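You operate a simulated robot arm through the tools that you are given. There is no shell and no other tool. Be economical: measure what you need, move in short steps, check, and stop when the job is done.

The job below is to be done with a simulated robot arm. You get a single attempt, and the scene is never put back.

## Task
Shut the purple binder on its statement and pack it in the small carton.
Fine: the lever is shut before the binder is lifted; the teal binder stays on the bench; both flaps end down.

It is judged by the outcome, as a careful person would: the job done as asked, and still so three seconds after it is handed in. It fails if anything else is knocked over, pushed out of place, dropped, spilled or broken.

## Robot
A 7-joint arm with a two-finger parallel gripper, fixed in place. Base frame: the origin is at the foot of the arm, x ahead of it, y to its left, z up; the work surface is at about z = 720. Readings come in mm, degrees, newtons and seconds.
Its first joint turns from -166.0 to 166.0 degrees. Payload 4.4 kg.
The TCP is the grasp point between the finger pads, 23 mm short of the fingertips. In the tool frame z runs along the fingers and y along their closing line. The gripper opens to 94 mm. The fingers are 38 mm wide and 10 mm thick; the gripper's body (54 by 96 mm) begins 39 mm behind the TCP.
Orientation is that of the tool frame in the base frame, as a unit quaternion [x, y, z, w]. With the fingers straight down and closing along the base's y, the tool's x points along the base's -x, its y along +y and its z along -z.

## Interface
- The arm moves only by the tool drive_tool. Its argument "series" is a list of rows, each a list of 7 numbers: the turn, a rotation vector about the base's x, y, z in degrees, then the shift along the base's x, y, z in mm, then the finger opening in mm, from 0 to 94. In form: [[wx, wy, wz, tx, ty, tz, jaw], ...]. A call has 1 to 20 rows; each row shifts and turns the commanded pose from where the row before left it. Each row takes 0.2 s and may step no farther than 50 mm and 8.6 degrees from the row before; otherwise, or with a gripper value out of range, the whole call is refused. A pose out of reach is approached as far as the arm can. The call stops where the force on the tool passes 40 N (or 10 N more than at its start, if that is more) or the arm is blocked; 0.2 s more then pass. Each finger travels about 72 mm/s and halts on what it meets, pressing with about 30 N; the grip force reading is that of the motor and also rises with nothing between the fingers. The clock runs only during rows and for 0.2 s after the last one: add rows that do not move to give the fingers time. It gives the time, the measured TCP pose, the force on the tool (base axes), the opening and the grip force at its end, in the units of the frame above (readings bear some noise).
- Cameras (640 x 400 px; columns grow to the right, rows downward): "scene" is fixed at [401.5, -502.4, 1393.7]; the picture's right is [0.99, -0.16, 0.00], its down [-0.07, -0.46, -0.89] and it looks along [0.14, 0.88, -0.46] (base axes); focal length 310 px, centre (320, 200). "wrist" rides on the gripper at [-39, 0, -44] in the tool frame; the picture's right is [0.00, -1.00, 0.00], its down [0.97, 0.00, -0.24] and it looks along [0.24, 0.00, 0.97] (tool axes); focal length 218 px, centre (320, 200). There is no depth. A picture from a camera that has moved, and an enlarged one, comes with that camera's place and axes in the base frame and with its lens.
- get_image(camera): a new picture of that camera. It takes no simulated time.
- zoom(camera, box): a new picture of the part [left, top, right, bottom] of that camera's present view, enlarged. It takes no simulated time.
- finish_job(): hands the job in; it is judged then, once.

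Work in short steps. Places have to be worked out from the pictures, the camera data and where the tool is seen: move nearer, look again, correct. Check each grasp and each placing, and mend what went wrong. You have 120 turns and 84 pictures in all, those below and enlarged ones among them. Open the gripper and draw the arm clear of the work before you hand the job in, unless the task says otherwise; then end with one line.

The tools are called after ">>>" as name(argument=value, ...) on one line, values as JSON. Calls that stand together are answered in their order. drive_tool: Moves the arm, as the interface text tells. Its arguments: {"type":"object","properties":{"series":{"type":"array"}},"required":["series"]} The other tools are called the same way: get_image (camera) takes a picture; zoom (camera, box) takes an enlarged picture of a part of a camera's view; finish_job () hands the job in.

At the start:

```text
time: 0.0
eef_pos: [596.5, 458.7, 1133.1]
tool_rot: [0.001, 1.0, 0.0, 0.0]
contact_force: [0.1, -0.4, 0.3]
gripper_width: 93.7
grasp_force: 0.0
```

scene: 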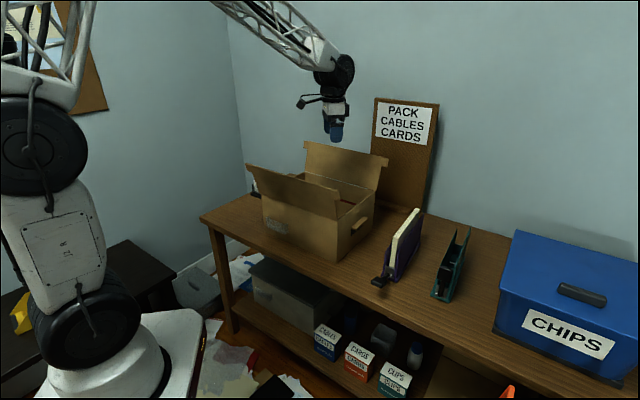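
wrist: 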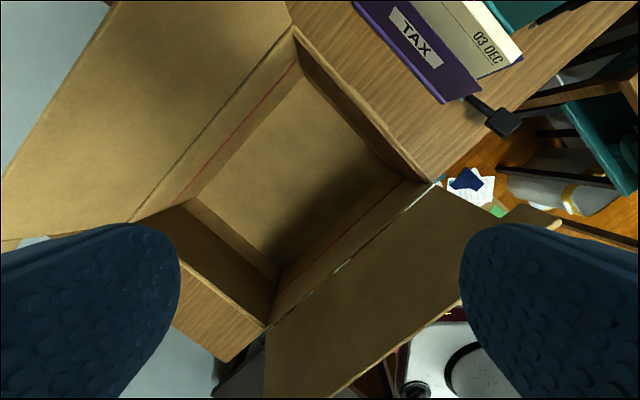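

I'll take closer looks at the binders and the carton first.

>>> zoom(camera="scene", box=[360, 190, 500, 310])

>>> zoom(camera="scene", box=[230, 120, 400, 270])

>>> zoom(camera="wrist", box=[340, 0, 640, 190])

```text
3.33 times, centred on (430, 250) of scene
camera zoom: at [401.5, -502.4, 1393.7], right [0.99, -0.16, 0.0], down [-0.07, -0.46, -0.89], along [0.14, 0.88, -0.46], focal length 1032 px, centre (-47, 33)
```

zoom: 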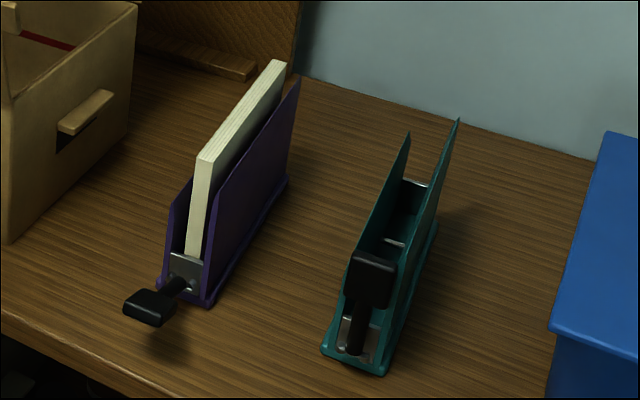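

```text
2.67 times, centred on (315, 195) of scene
camera zoom: at [401.5, -502.4, 1393.7], right [0.99, -0.16, 0.0], down [-0.07, -0.46, -0.89], along [0.14, 0.88, -0.46], focal length 826 px, centre (333, 213)
```

zoom: 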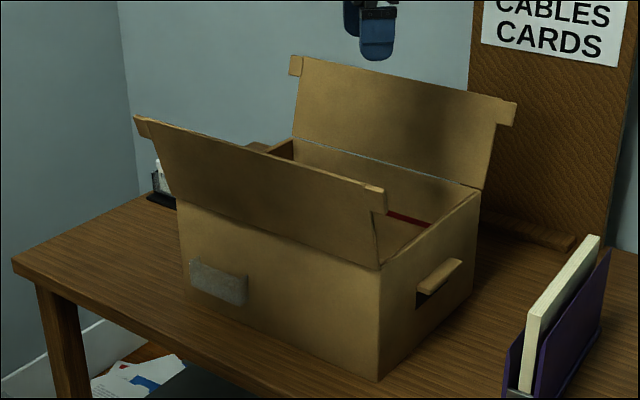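

```text
2.11 times, centred on (490, 95) of wrist
camera zoom: at [635.3, 456.6, 1176.5], right [0.0, -1.0, 0.0], down [-0.97, 0.0, 0.24], along [-0.24, 0.0, -0.97], focal length 460 px, centre (-38, 421)
```

zoom: 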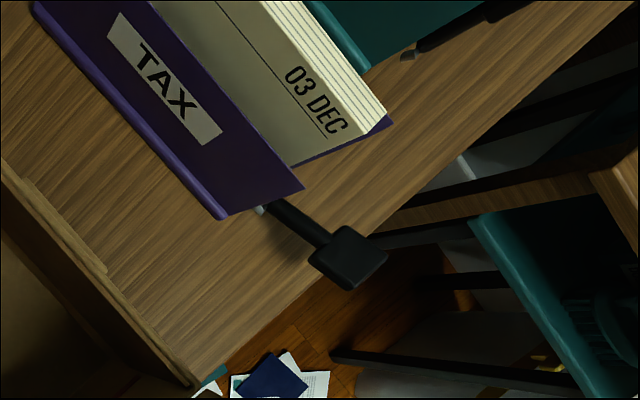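

The bench is turned about 47° in the base frame. The purple binder runs from about (738,210) to (894,382), with its lever pad near (676,139,777), sticking out past the front. I'll move above its front end with the tool turned to match the bench and look again.

>>> drive_tool(series=[[0, 0, 5.9, 13, -32, -8, 94], [0, 0, 5.9, 13, -32, -8, 94], [0, 0, 5.9, 13, -32, -8, 94], [0, 0, 5.9, 13, -32, -8, 94], [0, 0, 5.9, 13, -32, -8, 94], [0, 0, 5.9, 13, -32, -8, 94], [0, 0, 5.9, 13, -32, -8, 94], [0, 0, 5.7, 13, -32, -8, 94]])

>>> get_image(camera="wrist")

>>> get_image(camera="scene")

```text
time: 1.8
eef_pos: [701.7, 199.8, 1068.0]
tool_rot: [-0.4, 0.917, 0.0, 0.0]
contact_force: [0.4, 0.3, -0.2]
gripper_width: 93.9
grasp_force: 0.1
```

```text
78 pictures are left
camera wrist: at [727.3, 227.3, 1110.7], right [0.73, -0.68, 0.0], down [-0.66, -0.71, 0.24], along [-0.16, -0.18, -0.97], focal length 218 px, centre (320, 200)
```

wrist: 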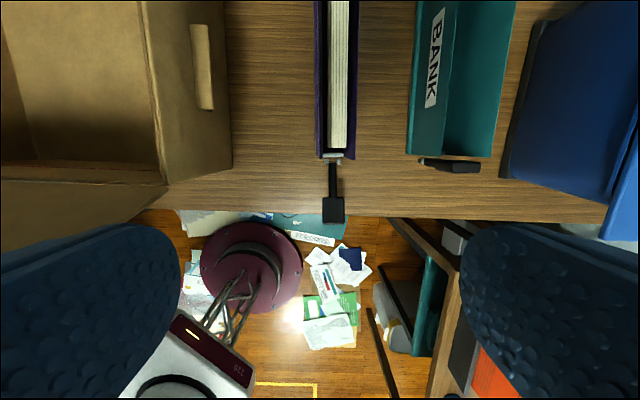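

```text
77 pictures are left
```

scene: 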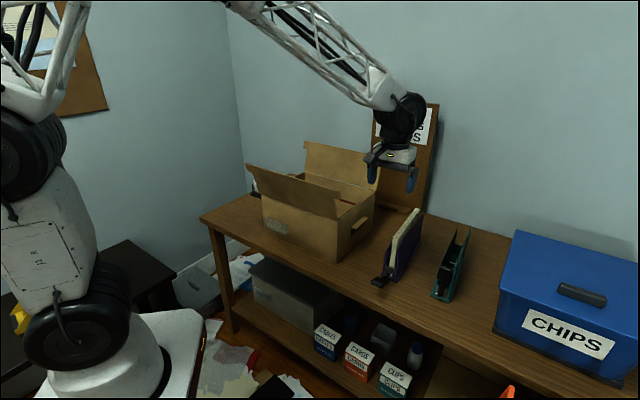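

>>> zoom(camera="wrist", box=[260, 0, 540, 240])

>>> zoom(camera="scene", box=[365, 200, 435, 295])

```text
1.67 times, centred on (400, 120) of wrist
camera zoom: at [727.3, 227.3, 1110.7], right [0.73, -0.68, 0.0], down [-0.66, -0.71, 0.24], along [-0.16, -0.18, -0.97], focal length 364 px, centre (187, 333)
```

zoom: 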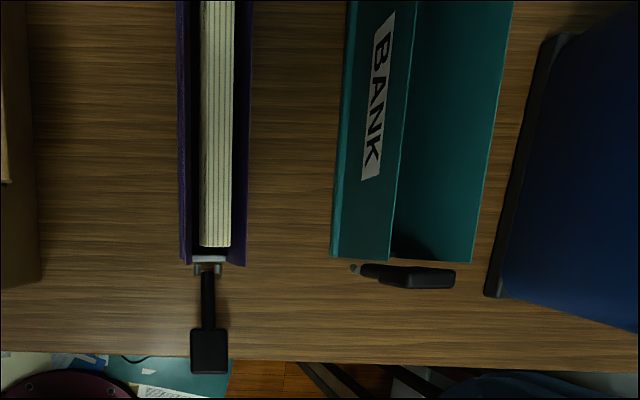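

```text
4.21 times, centred on (400, 248) of scene
camera zoom: at [401.5, -502.4, 1393.7], right [0.99, -0.16, 0.0], down [-0.07, -0.46, -0.89], along [0.14, 0.88, -0.46], focal length 1304 px, centre (-17, 0)
```

zoom: 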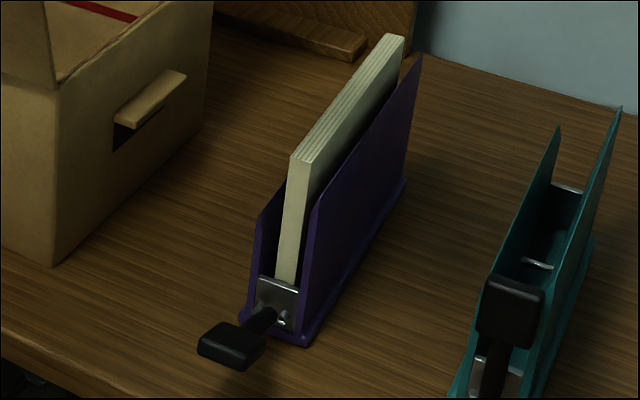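

The binder's length lies along b2 = (.68,.73), and it is about 232 long, 52 wide and 130 tall, with paper up to z≈876. The lever pad is about 37 mm wide. I'll tilt the tool 25° so the fingers can straddle the pad, and go to a pre-grasp point 90 mm back.

>>> drive_tool(series=[[6.09, -5.68, 0, -17.6, -29.4, -20, 94], [6.09, -5.68, 0, -17.6, -29.4, -20, 94], [6.09, -5.68, 0, -17.6, -29.4, -20, 94], [0, 0, 0, 0, 0, -49.7, 94], [0, 0, 0, 0, 0, -49.7, 94], [0, 0, 0, 0, 0, -49.7, 94]])

>>> get_image(camera="wrist")

>>> zoom(camera="scene", box=[340, 180, 480, 300])

```text
time: 3.2
eef_pos: [648.3, 111.1, 857.8]
tool_rot: [-0.39, 0.895, 0.086, 0.199]
contact_force: [-0.4, -0.3, 0.3]
gripper_width: 94.1
grasp_force: 0.1
```

```text
74 pictures are left
camera wrist: at [659.9, 122.1, 913.4], right [0.73, -0.68, 0.0], down [-0.67, -0.72, -0.19], along [0.13, 0.14, -0.98], focal length 218 px, centre (320, 200)
```

wrist: 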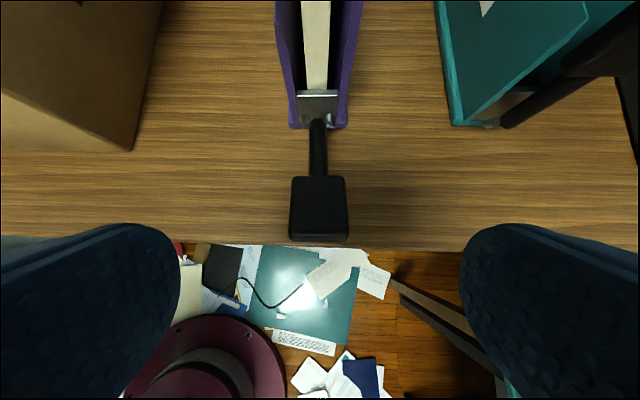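

```text
3.33 times, centred on (410, 240) of scene
camera zoom: at [401.5, -502.4, 1393.7], right [0.99, -0.16, 0.0], down [-0.07, -0.46, -0.89], along [0.14, 0.88, -0.46], focal length 1032 px, centre (20, 67)
```

zoom: 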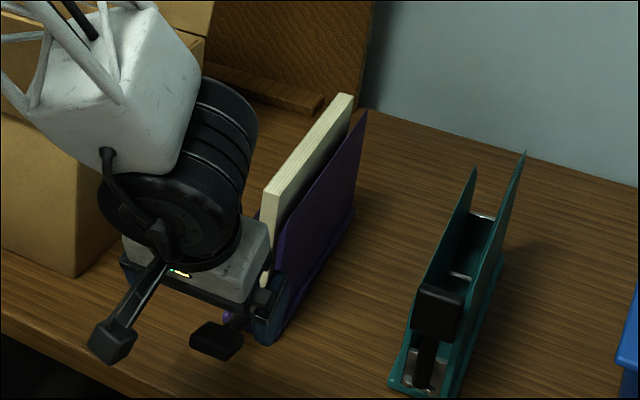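

The pad is centred at s≈399, r≈561, as estimated. I'll advance along the tool axis so the fingers straddle it, then close.

>>> drive_tool(series=[[0, 0, 0, 8.7, 9, -27, 94], [0, 0, 0, 8.7, 9, -27, 94], [0, 0, 0, 8.6, 9, -27, 94], [0, 0, 0, 0, 0, 0, 60], [0, 0, 0, 0, 0, 0, 30], [0, 0, 0, 0, 0, 0, 30], [0, 0, 0, 0, 0, 0, 30]])

>>> get_image(camera="wrist")

```text
time: 4.8
eef_pos: [676.2, 139.2, 776.4]
tool_rot: [-0.389, 0.895, 0.085, 0.198]
contact_force: [-1.8, 1.9, 0.1]
gripper_width: 35.4
grasp_force: 30.1
```

```text
72 pictures are left
camera wrist: at [687.5, 149.5, 833.1], right [0.73, -0.68, 0.0], down [-0.67, -0.72, -0.19], along [0.13, 0.14, -0.98], focal length 218 px, centre (320, 200)
```

wrist: 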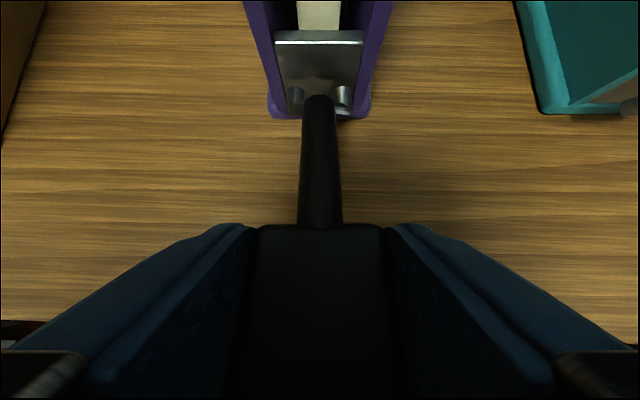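

The pad is gripped (35.4 mm). The pivot looks to be near r≈641, z≈741. I'll swing the pad up its arc, tilting the tool as it goes.

>>> drive_tool(series=[[3.65, -3.41, 0, 5.05, 5.4, 13.4, 30], [3.65, -3.41, 0, 6.6, 7.1, 11.9, 30], [3.65, -3.41, 0, 7.9, 8.5, 10.1, 30]])

>>> get_image(camera="wrist")

>>> zoom(camera="scene", box=[340, 180, 480, 300])

```text
time: 5.6
eef_pos: [695.1, 162.5, 812.5]
tool_rot: [-0.374, 0.862, 0.136, 0.314]
contact_force: [0.0, 0.3, -4.4]
gripper_width: 36.0
grasp_force: 29.9
```

```text
71 pictures are left
camera wrist: at [695.3, 162.2, 870.2], right [0.73, -0.68, 0.0], down [-0.61, -0.66, -0.44], along [0.3, 0.32, -0.9], focal length 218 px, centre (320, 200)
```

wrist: 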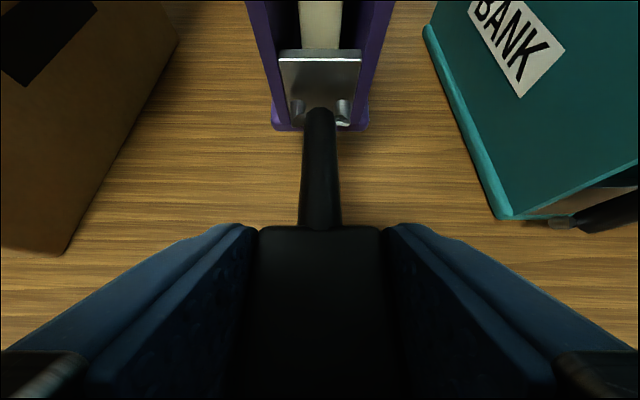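

```text
3.33 times, centred on (410, 240) of scene
camera zoom: at [401.5, -502.4, 1393.7], right [0.99, -0.16, 0.0], down [-0.07, -0.46, -0.89], along [0.14, 0.88, -0.46], focal length 1032 px, centre (20, 67)
```

zoom: 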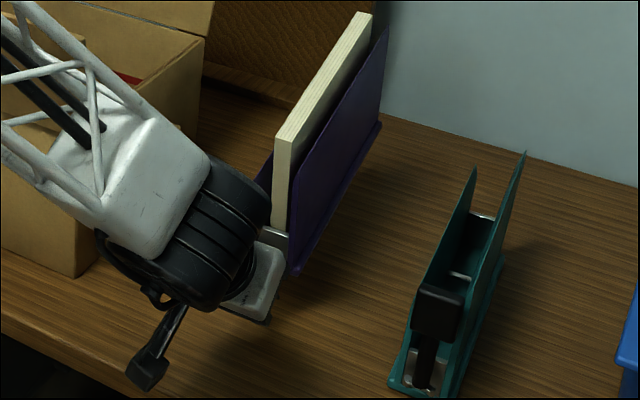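

The lever did not turn. The whole binder tipped up with it, rear end high. I'm reversing exactly to set it back down where it stood.

>>> drive_tool(series=[[-3.65, 3.41, 0, -7.9, -8.5, -10.1, 30], [-3.65, 3.41, 0, -6.6, -7.1, -11.9, 30], [-3.65, 3.41, 0, -5.05, -5.4, -13.4, 30]])

>>> zoom(camera="scene", box=[340, 180, 480, 300])

>>> get_image(camera="wrist")

```text
time: 6.4
eef_pos: [673.3, 138.8, 780.7]
tool_rot: [-0.39, 0.895, 0.085, 0.199]
contact_force: [3.3, 5.2, 9.6]
gripper_width: 36.1
grasp_force: 29.5
```

```text
3.33 times, centred on (410, 240) of scene
camera zoom: at [401.5, -502.4, 1393.7], right [0.99, -0.16, 0.0], down [-0.07, -0.46, -0.89], along [0.14, 0.88, -0.46], focal length 1032 px, centre (20, 67)
```

zoom: 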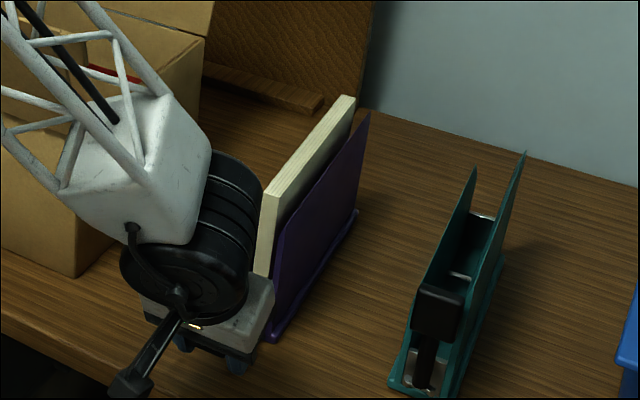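

```text
68 pictures are left
camera wrist: at [684.3, 150.7, 836.0], right [0.73, -0.68, 0.0], down [-0.67, -0.72, -0.19], along [0.13, 0.14, -0.98], focal length 218 px, centre (320, 200)
```

wrist: 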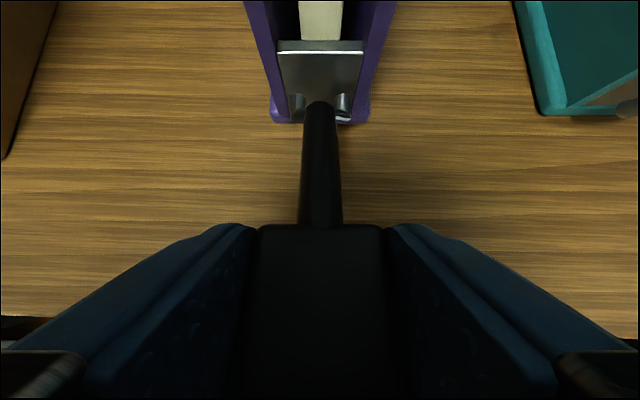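

The binder is back on the bench in almost the same spot. I'll release, back off, and compare the two mechanisms before deciding which way the lever shuts.

>>> drive_tool(series=[[0, 0, 0, 0, 0, 0, 60], [0, 0, 0, 0, 0, 0, 94], [0, 0, 0, 0, 0, 0, 94], [0, 0, 0, -8.7, -9, 27, 94], [0, 0, 0, -8.7, -9, 27, 94], [0, 0, 0, -14.5, -15.5, 45, 94]])

>>> zoom(camera="wrist", box=[240, 0, 400, 260])

>>> zoom(camera="scene", box=[410, 220, 480, 310])

```text
time: 7.8
eef_pos: [639.7, 106.9, 878.3]
tool_rot: [-0.389, 0.895, 0.087, 0.198]
contact_force: [-0.1, 0.6, -0.5]
gripper_width: 93.9
grasp_force: 0.1
```

```text
1.54 times, centred on (320, 130) of wrist
camera zoom: at [650.2, 117.4, 933.9], right [0.73, -0.68, 0.0], down [-0.67, -0.72, -0.19], along [0.13, 0.14, -0.98], focal length 336 px, centre (320, 308)
```

zoom: 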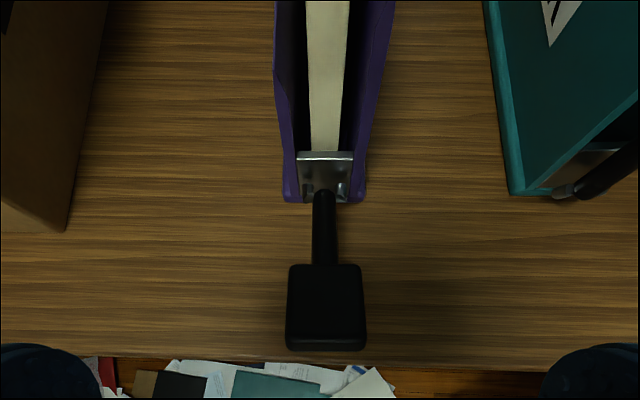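

```text
4.44 times, centred on (445, 265) of scene
camera zoom: at [401.5, -502.4, 1393.7], right [0.99, -0.16, 0.0], down [-0.07, -0.46, -0.89], along [0.14, 0.88, -0.46], focal length 1377 px, centre (-236, -89)
```

zoom: 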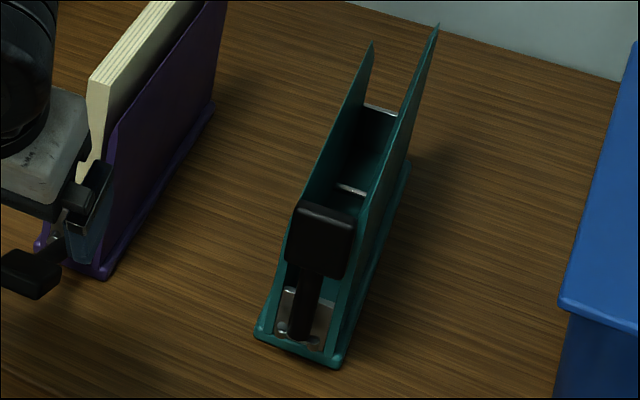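

My tilt was the wrong way round: it opposed the lever's rotation, so the grip carried the binder. The fixed plates look alike on both binders and the teal lever stands upright, so shut means lever up. I'll come in almost horizontally and rotate together with the lever. First I tilt to 75° at a point in front of the pad.

>>> drive_tool(series=[[6.09, -5.68, 0, -3.1, -3.7, -14.5, 94], [6.09, -5.68, 0, -3.1, -3.7, -14.5, 94], [6.09, -5.68, 0, -3.1, -3.7, -14.5, 94], [6.09, -5.68, 0, -3.1, -3.7, -14.5, 94], [6.09, -5.68, 0, -3.1, -3.7, -14.5, 94], [6.09, -5.68, 0, -3.1, -3.7, -14.5, 94]])

>>> get_image(camera="wrist")

>>> get_image(camera="scene")

```text
time: 9.2
eef_pos: [624.2, 85.3, 789.8]
tool_rot: [-0.316, 0.727, 0.242, 0.559]
contact_force: [0.9, -0.3, 0.2]
gripper_width: 94.0
grasp_force: 0.0
```

```text
65 pictures are left
camera wrist: at [601.1, 60.1, 838.0], right [0.73, -0.68, 0.0], down [-0.33, -0.35, -0.88], along [0.6, 0.64, -0.48], focal length 218 px, centre (320, 200)
```

wrist: 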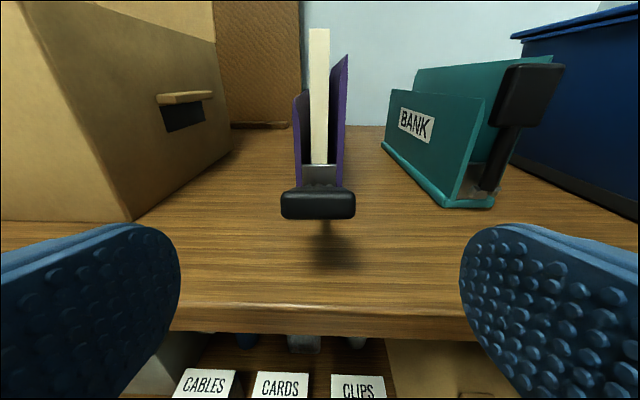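

```text
64 pictures are left
```

scene: 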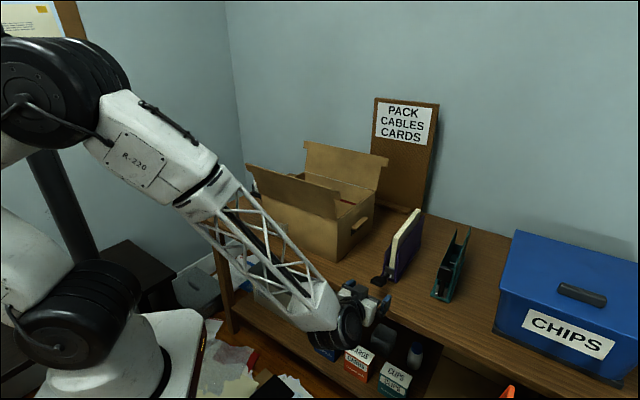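

>>> zoom(camera="wrist", box=[260, 10, 580, 240])

```text
1.74 times, centred on (420, 125) of wrist
camera zoom: at [601.1, 60.1, 838.0], right [0.73, -0.68, 0.0], down [-0.33, -0.35, -0.88], along [0.6, 0.64, -0.48], focal length 380 px, centre (146, 330)
```

zoom: 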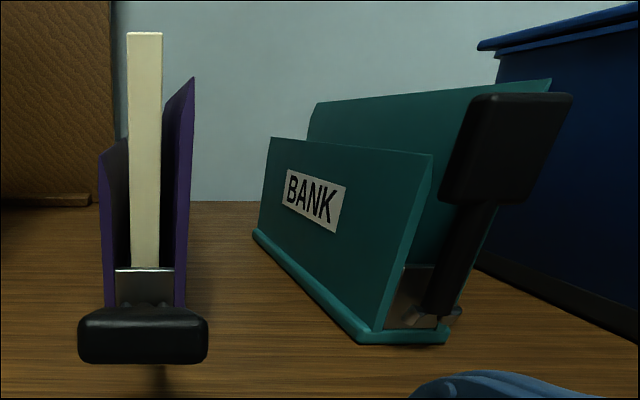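

The approach is clear and the pad sits dead ahead. I'll advance about 57 mm so the fingertips straddle it, then close.

>>> drive_tool(series=[[0, 0, 0, 19, 21.2, -6.5, 94], [0, 0, 0, 19, 21.2, -6.5, 94], [0, 0, 0, 0, 0, 0, 60], [0, 0, 0, 0, 0, 0, 30], [0, 0, 0, 0, 0, 0, 30], [0, 0, 0, 0, 0, 0, 30]])

>>> get_image(camera="wrist")

```text
time: 10.6
eef_pos: [659.9, 127.1, 777.2]
tool_rot: [-0.316, 0.728, 0.242, 0.559]
contact_force: [0.8, 1.5, -0.1]
gripper_width: 35.1
grasp_force: 30.2
```

```text
62 pictures are left
camera wrist: at [638.2, 101.7, 827.2], right [0.73, -0.68, 0.0], down [-0.33, -0.35, -0.88], along [0.6, 0.64, -0.48], focal length 218 px, centre (320, 200)
```

wrist: 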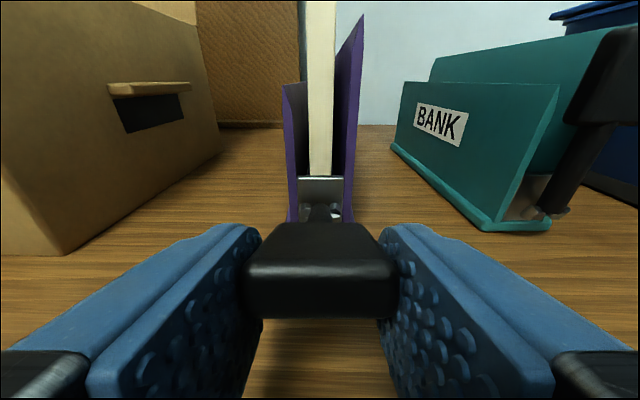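

Gripped. I'll turn it 10° up about the estimated pivot (r≈638, z≈741) and check that the binder stays put.

>>> drive_tool(series=[[-3.65, 3.41, 0, 2.4, 2.6, 8, 30], [-3.65, 3.41, 0, 2.9, 3.1, 7.8, 30]])

>>> get_image(camera="wrist")

>>> zoom(camera="scene", box=[340, 180, 480, 300])

```text
time: 11.2
eef_pos: [666.5, 133.2, 792.4]
tool_rot: [-0.337, 0.774, 0.214, 0.492]
contact_force: [0.2, -1.2, -0.4]
gripper_width: 35.3
grasp_force: 29.3
```

```text
61 pictures are left
camera wrist: at [649.8, 114.2, 846.9], right [0.73, -0.68, 0.0], down [-0.43, -0.46, -0.78], along [0.53, 0.57, -0.63], focal length 218 px, centre (320, 200)
```

wrist: 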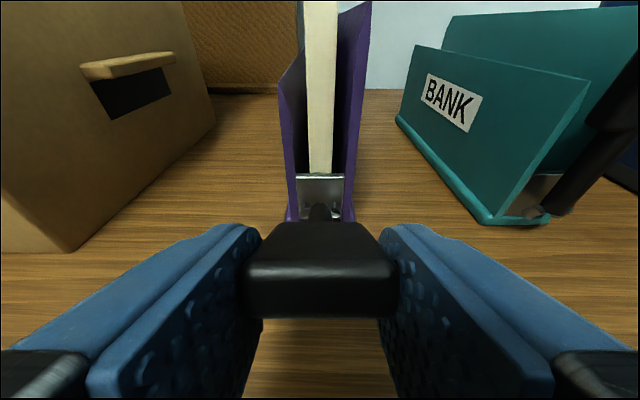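

```text
3.33 times, centred on (410, 240) of scene
camera zoom: at [401.5, -502.4, 1393.7], right [0.99, -0.16, 0.0], down [-0.07, -0.46, -0.89], along [0.14, 0.88, -0.46], focal length 1032 px, centre (20, 67)
```

zoom: 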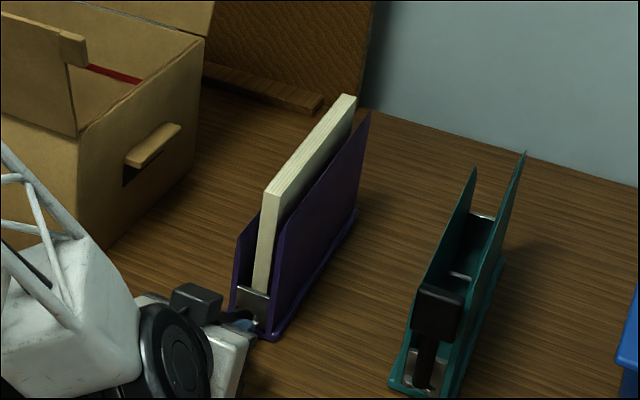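

The binder did not move, forces are about 1 N, and the lever turned. I'll continue another 20° along the arc.

>>> drive_tool(series=[[-3.65, 3.41, 0, 3.34, 3.58, 7.4, 30], [-3.65, 3.41, 0, 3.75, 4.02, 7, 30], [-3.65, 3.41, 0, 4.16, 4.46, 6.4, 30], [-3.65, 3.41, 0, 4.5, 4.82, 5.9, 30]])

>>> zoom(camera="scene", box=[340, 180, 480, 300])

```text
time: 12.2
eef_pos: [681.4, 150.0, 819.9]
tool_rot: [-0.368, 0.847, 0.153, 0.35]
contact_force: [-0.6, -0.3, 0.8]
gripper_width: 35.4
grasp_force: 29.8
```

```text
3.33 times, centred on (410, 240) of scene
camera zoom: at [401.5, -502.4, 1393.7], right [0.99, -0.16, 0.0], down [-0.07, -0.46, -0.89], along [0.14, 0.88, -0.46], focal length 1032 px, centre (20, 67)
```

zoom: 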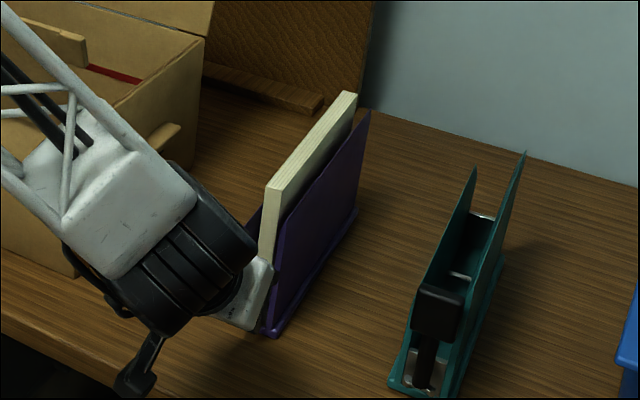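

Still no binder motion, so I continue 20° more.

>>> drive_tool(series=[[-3.65, 3.41, 0, 4.84, 5.19, 5.3, 30], [-3.65, 3.41, 0, 5.1, 5.48, 4.7, 30], [-3.65, 3.41, 0, 5.46, 5.85, 4, 30], [-3.65, 3.41, 0, 5.6, 6, 3.2, 30]])

>>> zoom(camera="scene", box=[340, 180, 480, 300])

>>> get_image(camera="wrist")

```text
time: 13.2
eef_pos: [704.9, 173.4, 835.7]
tool_rot: [-0.389, 0.896, 0.086, 0.198]
contact_force: [-0.6, -1.6, 1.0]
gripper_width: 35.5
grasp_force: 29.6
```

```text
3.33 times, centred on (410, 240) of scene
camera zoom: at [401.5, -502.4, 1393.7], right [0.99, -0.16, 0.0], down [-0.07, -0.46, -0.89], along [0.14, 0.88, -0.46], focal length 1032 px, centre (20, 67)
```

zoom: 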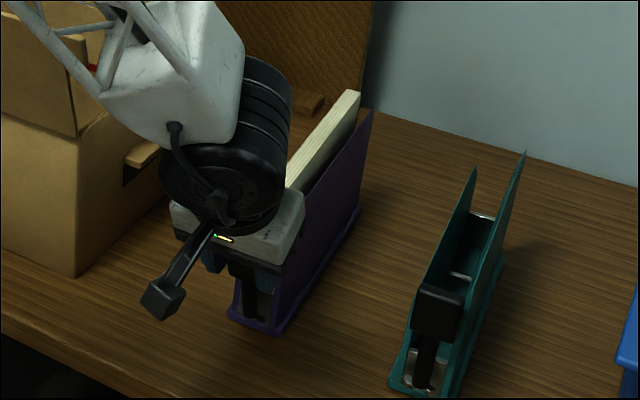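

```text
57 pictures are left
camera wrist: at [715.7, 183.2, 892.8], right [0.73, -0.68, 0.0], down [-0.67, -0.72, -0.19], along [0.13, 0.14, -0.98], focal length 218 px, centre (320, 200)
```

wrist: 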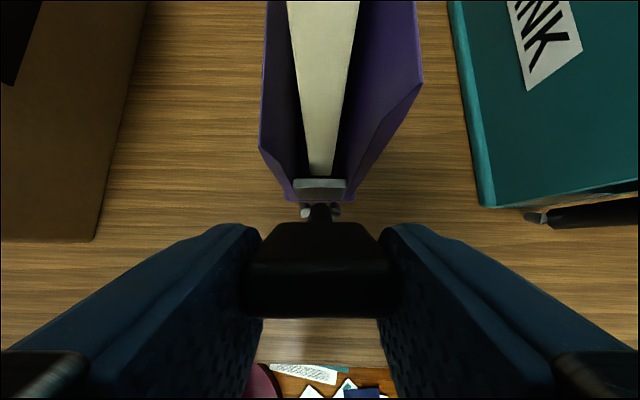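

The lever is now near 75°, and going on at this tilt would bring the camera housing close to the paper top. I'll release, back off along the tool axis, and inspect.

>>> drive_tool(series=[[0, 0, 0, 0, 0, 0, 60], [0, 0, 0, 0, 0, 0, 94], [0, 0, 0, 0, 0, 0, 94], [0, 0, 0, -13, -14, 40, 94], [6.09, -5.68, 0, -24, -26, 15, 94], [6.09, -5.68, 0, -24, -26, 0, 94], [6.09, -5.68, 0, -10, -11, 0, 94], [6.09, -5.68, 0, 0, 0, -15, 94]])

>>> zoom(camera="scene", box=[340, 180, 480, 300])

>>> get_image(camera="wrist")

```text
time: 15.0
eef_pos: [628.5, 95.3, 837.4]
tool_rot: [-0.341, 0.815, 0.208, 0.42]
contact_force: [0.8, 0.7, 2.5]
gripper_width: 94.0
grasp_force: 0.0
```

```text
3.33 times, centred on (410, 240) of scene
camera zoom: at [401.5, -502.4, 1393.7], right [0.99, -0.16, 0.0], down [-0.07, -0.46, -0.89], along [0.14, 0.88, -0.46], focal length 1032 px, centre (20, 67)
```

zoom: 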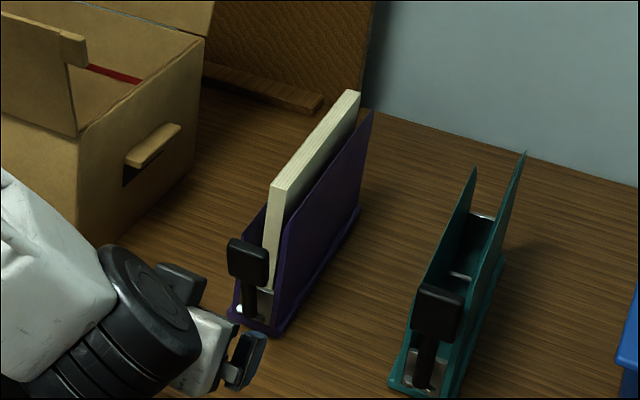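

```text
55 pictures are left
camera wrist: at [620.8, 81.8, 893.5], right [0.73, -0.68, -0.05], down [-0.53, -0.52, -0.67], along [0.43, 0.51, -0.74], focal length 218 px, centre (320, 200)
```

wrist: 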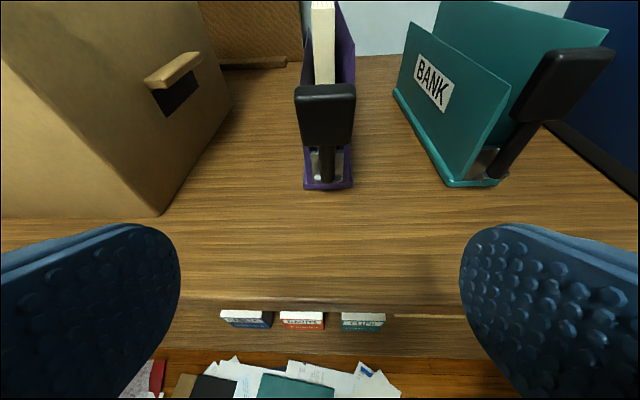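

>>> zoom(camera="scene", box=[385, 205, 475, 300])

>>> zoom(camera="wrist", box=[280, 0, 620, 210])

```text
4.21 times, centred on (430, 252) of scene
camera zoom: at [401.5, -502.4, 1393.7], right [0.99, -0.16, 0.0], down [-0.07, -0.46, -0.89], along [0.14, 0.88, -0.46], focal length 1304 px, centre (-143, -21)
```

zoom: 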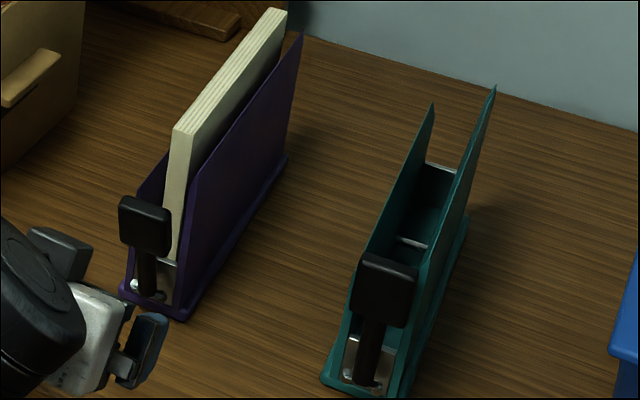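

```text
1.88 times, centred on (450, 105) of wrist
camera zoom: at [620.8, 81.8, 893.5], right [0.73, -0.68, -0.05], down [-0.53, -0.52, -0.67], along [0.43, 0.51, -0.74], focal length 411 px, centre (75, 379)
```

zoom: 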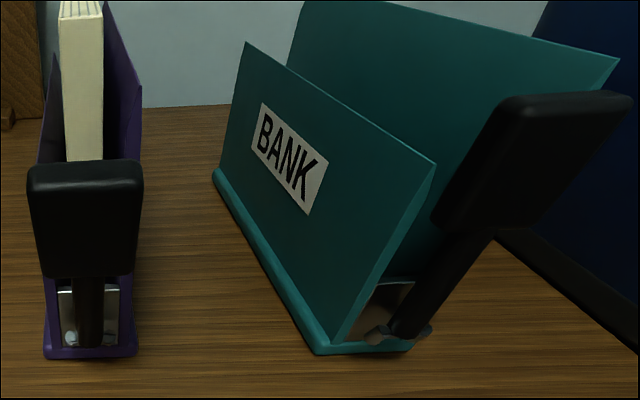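

The purple lever is now at about 70°, and the teal one looks like 80–85°, so it needs a bit more. The tool attitude also reads slightly off, so I'll issue a still row to check it.

>>> drive_tool(series=[[0, 0, 0, 0, 0, 0, 94], [0, 0, 0, 0, 0, 0, 94]])

```text
time: 15.6
eef_pos: [633.9, 95.2, 879.1]
tool_rot: [-0.349, 0.801, 0.194, 0.446]
contact_force: [0.1, -0.2, 1.0]
gripper_width: 94.0
grasp_force: 0.1
```

It had only been lagging; now tilt is 58° and TCP is at r≈502, z≈879. I'll advance to straddle the pad at about (r 619, z 822) and close.

>>> drive_tool(series=[[0, 0, 0, 23.9, 26.4, -17, 94], [0, 0, 0, 23.9, 26.4, -17, 94], [0, 0, 0, 23.9, 26.4, -17, 94], [0, 0, 0, 0, 0, 0, 94], [0, 0, 0, 0, 0, 0, 60], [0, 0, 0, 0, 0, 0, 30], [0, 0, 0, 0, 0, 0, 30], [0, 0, 0, 0, 0, 0, 30]])

>>> get_image(camera="wrist")

>>> zoom(camera="scene", box=[340, 180, 480, 300])

```text
time: 17.4
eef_pos: [706.2, 176.4, 826.2]
tool_rot: [-0.347, 0.801, 0.194, 0.447]
contact_force: [2.4, -0.7, -0.4]
gripper_width: 35.5
grasp_force: 29.9
```

```text
52 pictures are left
camera wrist: at [694.0, 162.5, 882.6], right [0.73, -0.68, 0.0], down [-0.49, -0.52, -0.7], along [0.48, 0.51, -0.71], focal length 218 px, centre (320, 200)
```

wrist: 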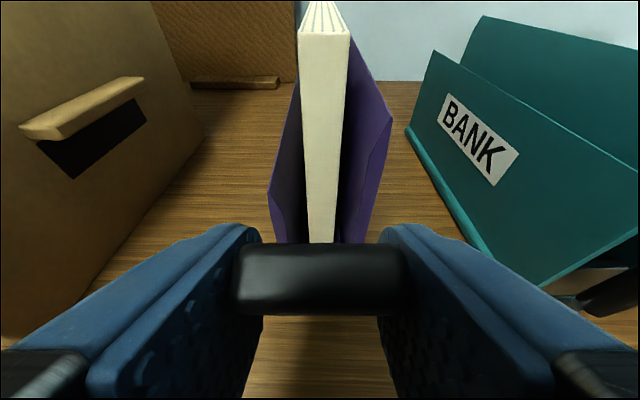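

```text
3.33 times, centred on (410, 240) of scene
camera zoom: at [401.5, -502.4, 1393.7], right [0.99, -0.16, 0.0], down [-0.07, -0.46, -0.89], along [0.14, 0.88, -0.46], focal length 1032 px, centre (20, 67)
```

zoom: 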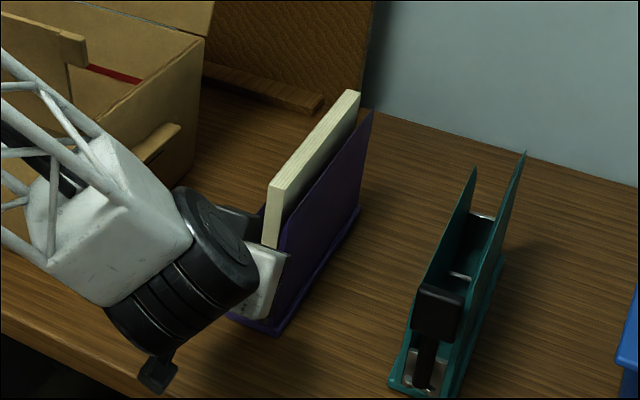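

Gripped. I'll rotate 10° more about the pivot.

>>> drive_tool(series=[[-3.65, 3.41, 0, 5.1, 5.5, 2.2, 30], [-3.65, 3.41, 0, 5.25, 5.6, 1.7, 30], [0, 0, 0, 0, 0, 0, 30]])

>>> zoom(camera="scene", box=[340, 180, 480, 300])

```text
time: 18.2
eef_pos: [715.4, 186.8, 831.7]
tool_rot: [-0.364, 0.837, 0.163, 0.375]
contact_force: [0.5, 2.3, 8.9]
gripper_width: 35.5
grasp_force: 30.3
```

```text
3.33 times, centred on (410, 240) of scene
camera zoom: at [401.5, -502.4, 1393.7], right [0.99, -0.16, 0.0], down [-0.07, -0.46, -0.89], along [0.14, 0.88, -0.46], focal length 1032 px, centre (20, 67)
```

zoom: 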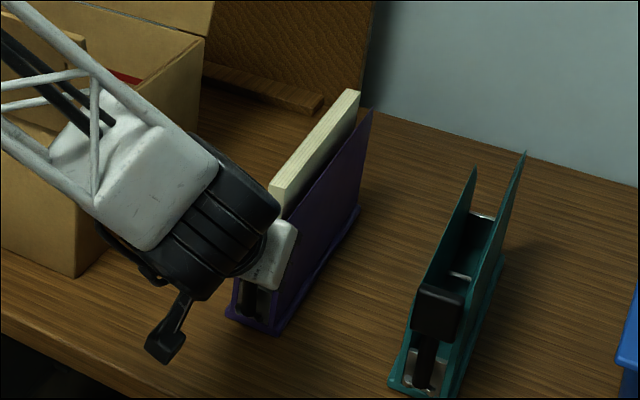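

The upward reaction has risen to about 9 N, so the lever may be near its stop. I'll try 5° more.

>>> drive_tool(series=[[-3.65, 3.41, 0, 5.3, 5.7, 1.1, 30], [0, 0, 0, 0, 0, 0, 30]])

>>> zoom(camera="scene", box=[385, 205, 475, 300])

>>> get_image(camera="wrist")

```text
time: 18.8
eef_pos: [720.5, 192.7, 832.3]
tool_rot: [-0.371, 0.852, 0.147, 0.338]
contact_force: [-1.5, 0.0, 5.8]
gripper_width: 35.5
grasp_force: 30.1
```

```text
4.21 times, centred on (430, 252) of scene
camera zoom: at [401.5, -502.4, 1393.7], right [0.99, -0.16, 0.0], down [-0.07, -0.46, -0.89], along [0.14, 0.88, -0.46], focal length 1304 px, centre (-143, -21)
```

zoom: 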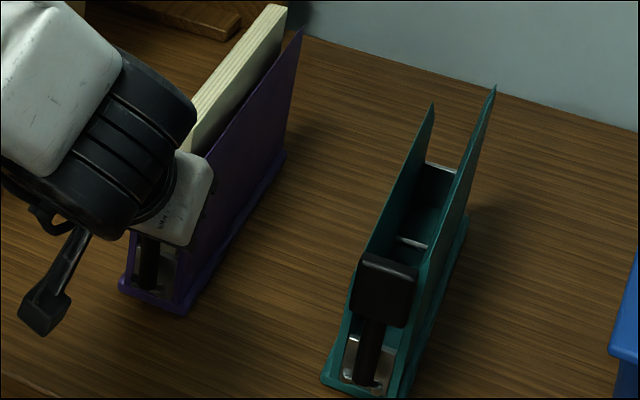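

```text
48 pictures are left
camera wrist: at [717.9, 188.9, 890.3], right [0.73, -0.68, 0.0], down [-0.59, -0.64, -0.49], along [0.33, 0.36, -0.87], focal length 218 px, centre (320, 200)
```

wrist: 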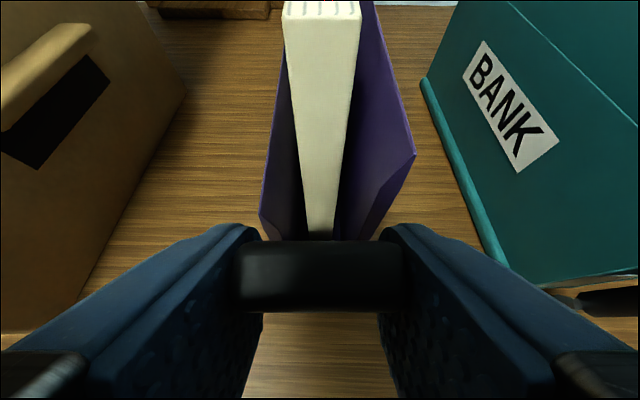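

>>> drive_tool(series=[[-3.65, 3.41, 0, 5.4, 5.8, 0, 30], [0, 0, 0, 0, 0, 0, 30]])

>>> zoom(camera="scene", box=[385, 205, 475, 300])

>>> get_image(camera="wrist")

```text
time: 19.4
eef_pos: [724.5, 196.9, 832.6]
tool_rot: [-0.377, 0.866, 0.132, 0.301]
contact_force: [-2.6, -5.3, 13.5]
gripper_width: 35.4
grasp_force: 30.0
```

```text
4.21 times, centred on (430, 252) of scene
camera zoom: at [401.5, -502.4, 1393.7], right [0.99, -0.16, 0.0], down [-0.07, -0.46, -0.89], along [0.14, 0.88, -0.46], focal length 1304 px, centre (-143, -21)
```

zoom: 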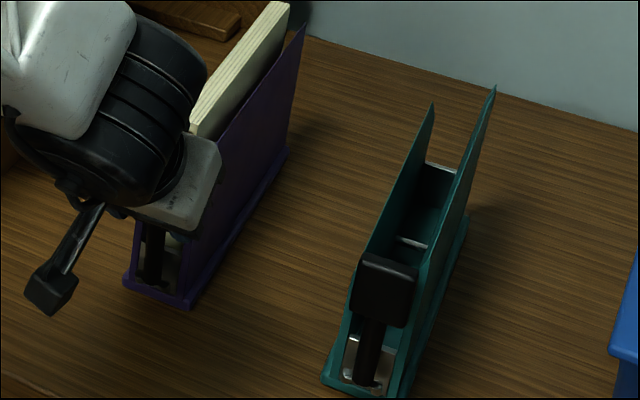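

```text
46 pictures are left
camera wrist: at [726.7, 197.6, 891.1], right [0.73, -0.68, 0.0], down [-0.62, -0.67, -0.41], along [0.28, 0.3, -0.91], focal length 218 px, centre (320, 200)
```

wrist: 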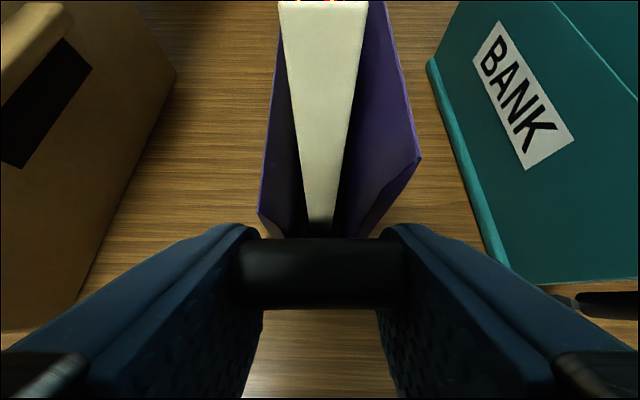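

The reaction went up to 13 N and the binder itself slid a few mm, so the lever is against its stop. I'll release, back off and inspect.

>>> drive_tool(series=[[0, 0, 0, 0, 0, 0, 60], [0, 0, 0, 0, 0, 0, 94], [0, 0, 0, 0, 0, 0, 94], [0, 0, 0, -16, -17, 30, 94], [0, 0, 0, -25, -27, 30, 94], [0, 0, 0, -25, -27, 20, 94], [0, 0, 0, 0, 0, 0, 94]])

>>> zoom(camera="scene", box=[385, 205, 475, 300])

>>> get_image(camera="wrist")

```text
time: 21.0
eef_pos: [663.8, 123.9, 913.6]
tool_rot: [-0.377, 0.866, 0.132, 0.3]
contact_force: [-0.2, -0.4, 0.2]
gripper_width: 94.1
grasp_force: 0.1
```

```text
4.21 times, centred on (430, 252) of scene
camera zoom: at [401.5, -502.4, 1393.7], right [0.99, -0.16, 0.0], down [-0.07, -0.46, -0.89], along [0.14, 0.88, -0.46], focal length 1304 px, centre (-143, -21)
```

zoom: 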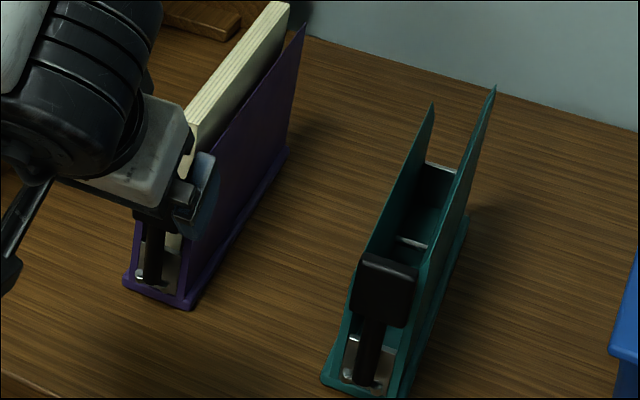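

```text
44 pictures are left
camera wrist: at [665.2, 125.5, 971.9], right [0.73, -0.68, 0.0], down [-0.62, -0.67, -0.41], along [0.28, 0.3, -0.91], focal length 218 px, centre (320, 200)
```

wrist: 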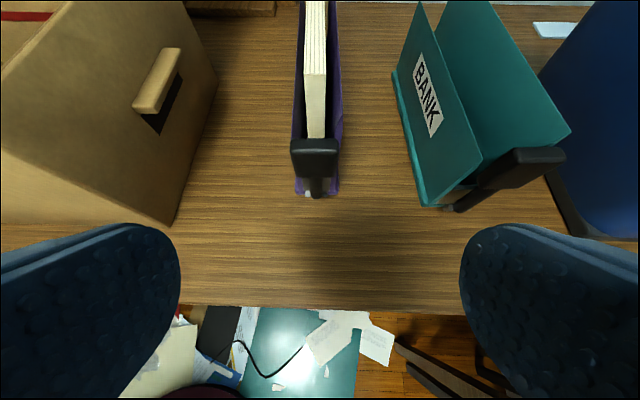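

The lever now stands like the teal one. I'll level the tool and go above the binder's middle to measure the grasp.

>>> drive_tool(series=[[-5.6, 5.22, 0, 0, 0, 40, 94], [-5.6, 5.22, 0, 22.6, 25.4, 40, 94], [-5.6, 5.22, 0, 30, 33, 20, 94], [-5.6, 5.22, 0, 30, 33, 10, 94], [-5.6, 5.22, 0, 30, 33, 10, 94], [0, 0, 0, 0, 0, 0, 94]])

>>> get_image(camera="wrist")

>>> zoom(camera="scene", box=[360, 180, 500, 300])

```text
refused: row 2 steps farther than a row can; nothing moved
```

```text
43 pictures are left
camera wrist: at [665.2, 125.5, 971.9], right [0.73, -0.68, 0.0], down [-0.62, -0.67, -0.41], along [0.28, 0.3, -0.91], focal length 218 px, centre (320, 200)
```

wrist: 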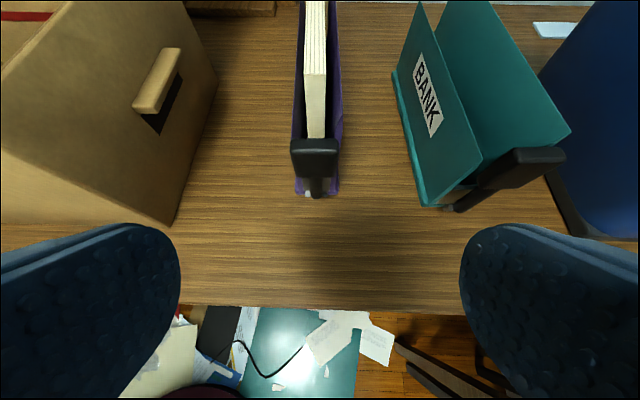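

```text
3.33 times, centred on (430, 240) of scene
camera zoom: at [401.5, -502.4, 1393.7], right [0.99, -0.16, 0.0], down [-0.07, -0.46, -0.89], along [0.14, 0.88, -0.46], focal length 1032 px, centre (-47, 67)
```

zoom: 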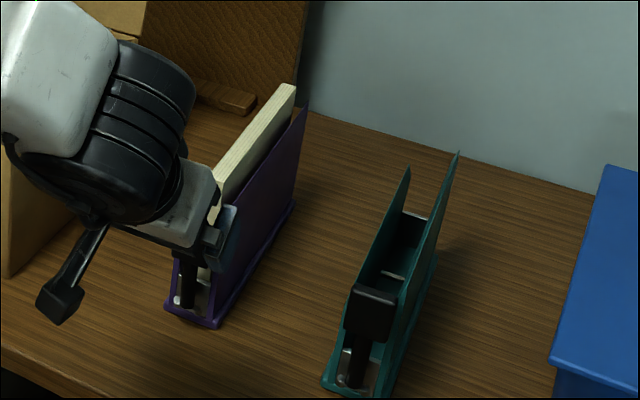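

One row was too long; I'll resend it with smaller steps.

>>> drive_tool(series=[[-5.6, 5.22, 0, 0, 0, 40, 94], [-5.6, 5.22, 0, 10, 11, 40, 94], [-5.6, 5.22, 0, 26, 28, 20, 94], [-5.6, 5.22, 0, 26, 28, 10, 94], [-5.6, 5.22, 0, 26, 28, 10, 94], [0, 0, 0, 25, 30, 0, 94], [0, 0, 0, 0, 0, 0, 94]])

>>> get_image(camera="wrist")

>>> zoom(camera="scene", box=[360, 190, 460, 290])

```text
time: 22.6
eef_pos: [771.4, 249.5, 1033.6]
tool_rot: [-0.398, 0.917, 0.0, 0.0]
contact_force: [-0.3, 0.7, 0.5]
gripper_width: 93.6
grasp_force: 0.0
```

```text
41 pictures are left
camera wrist: at [798.4, 277.9, 1077.9], right [0.73, -0.68, 0.0], down [-0.66, -0.71, 0.24], along [-0.16, -0.18, -0.97], focal length 218 px, centre (320, 200)
```

wrist: 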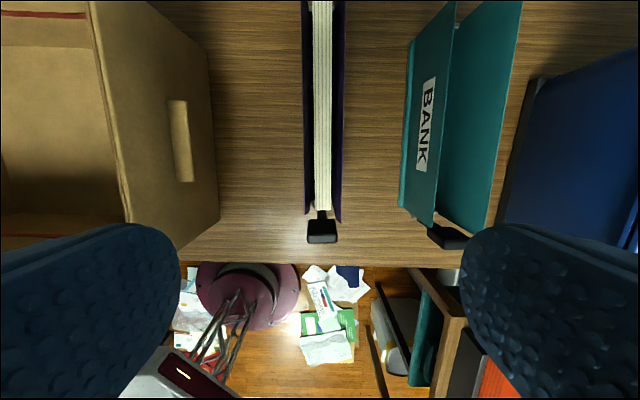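

```text
4.00 times, centred on (410, 240) of scene
camera zoom: at [401.5, -502.4, 1393.7], right [0.99, -0.16, 0.0], down [-0.07, -0.46, -0.89], along [0.14, 0.88, -0.46], focal length 1239 px, centre (-40, 40)
```

zoom: 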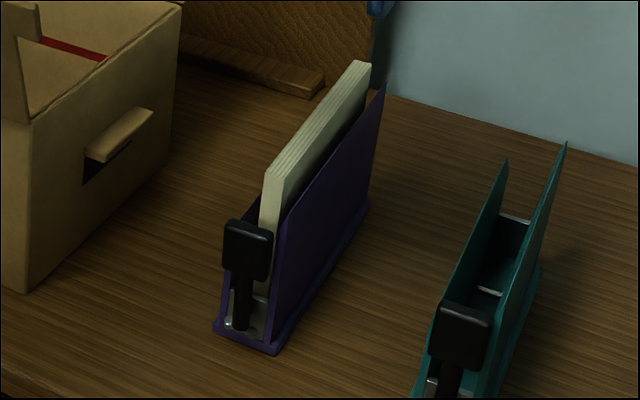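

The lever is upright, matching the teal one. The binder has slid about 20 mm toward the wall and now covers r≈676–907, s≈396, with the paper top at about 875. I'll move above its middle at z≈905 and look.

>>> drive_tool(series=[[0, 0, 0, 18, 18.1, 0, 94], [0, 0, 0, 18, 18.1, 0, 94], [0, 0, 0, 18, 18.1, -30, 94], [0, 0, 0, 0, 0, -49, 94], [0, 0, 0, 0, 0, -49, 94], [0, 0, 0, 0, 0, 0, 94]])

>>> get_image(camera="wrist")

>>> zoom(camera="scene", box=[360, 170, 460, 290])

```text
time: 24.0
eef_pos: [826.7, 305.0, 902.7]
tool_rot: [-0.399, 0.917, 0.0, 0.001]
contact_force: [0.0, 0.2, -0.2]
gripper_width: 94.1
grasp_force: 0.2
```

```text
39 pictures are left
camera wrist: at [852.7, 332.7, 946.2], right [0.73, -0.68, 0.0], down [-0.66, -0.71, 0.24], along [-0.16, -0.17, -0.97], focal length 218 px, centre (320, 200)
```

wrist: 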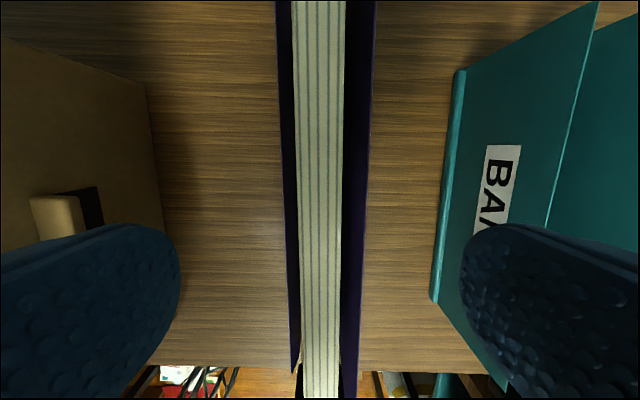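

```text
3.33 times, centred on (410, 230) of scene
camera zoom: at [401.5, -502.4, 1393.7], right [0.99, -0.16, 0.0], down [-0.07, -0.46, -0.89], along [0.14, 0.88, -0.46], focal length 1032 px, centre (20, 100)
```

zoom: 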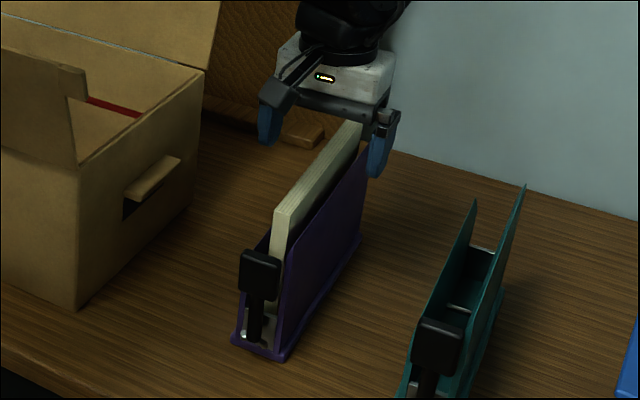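

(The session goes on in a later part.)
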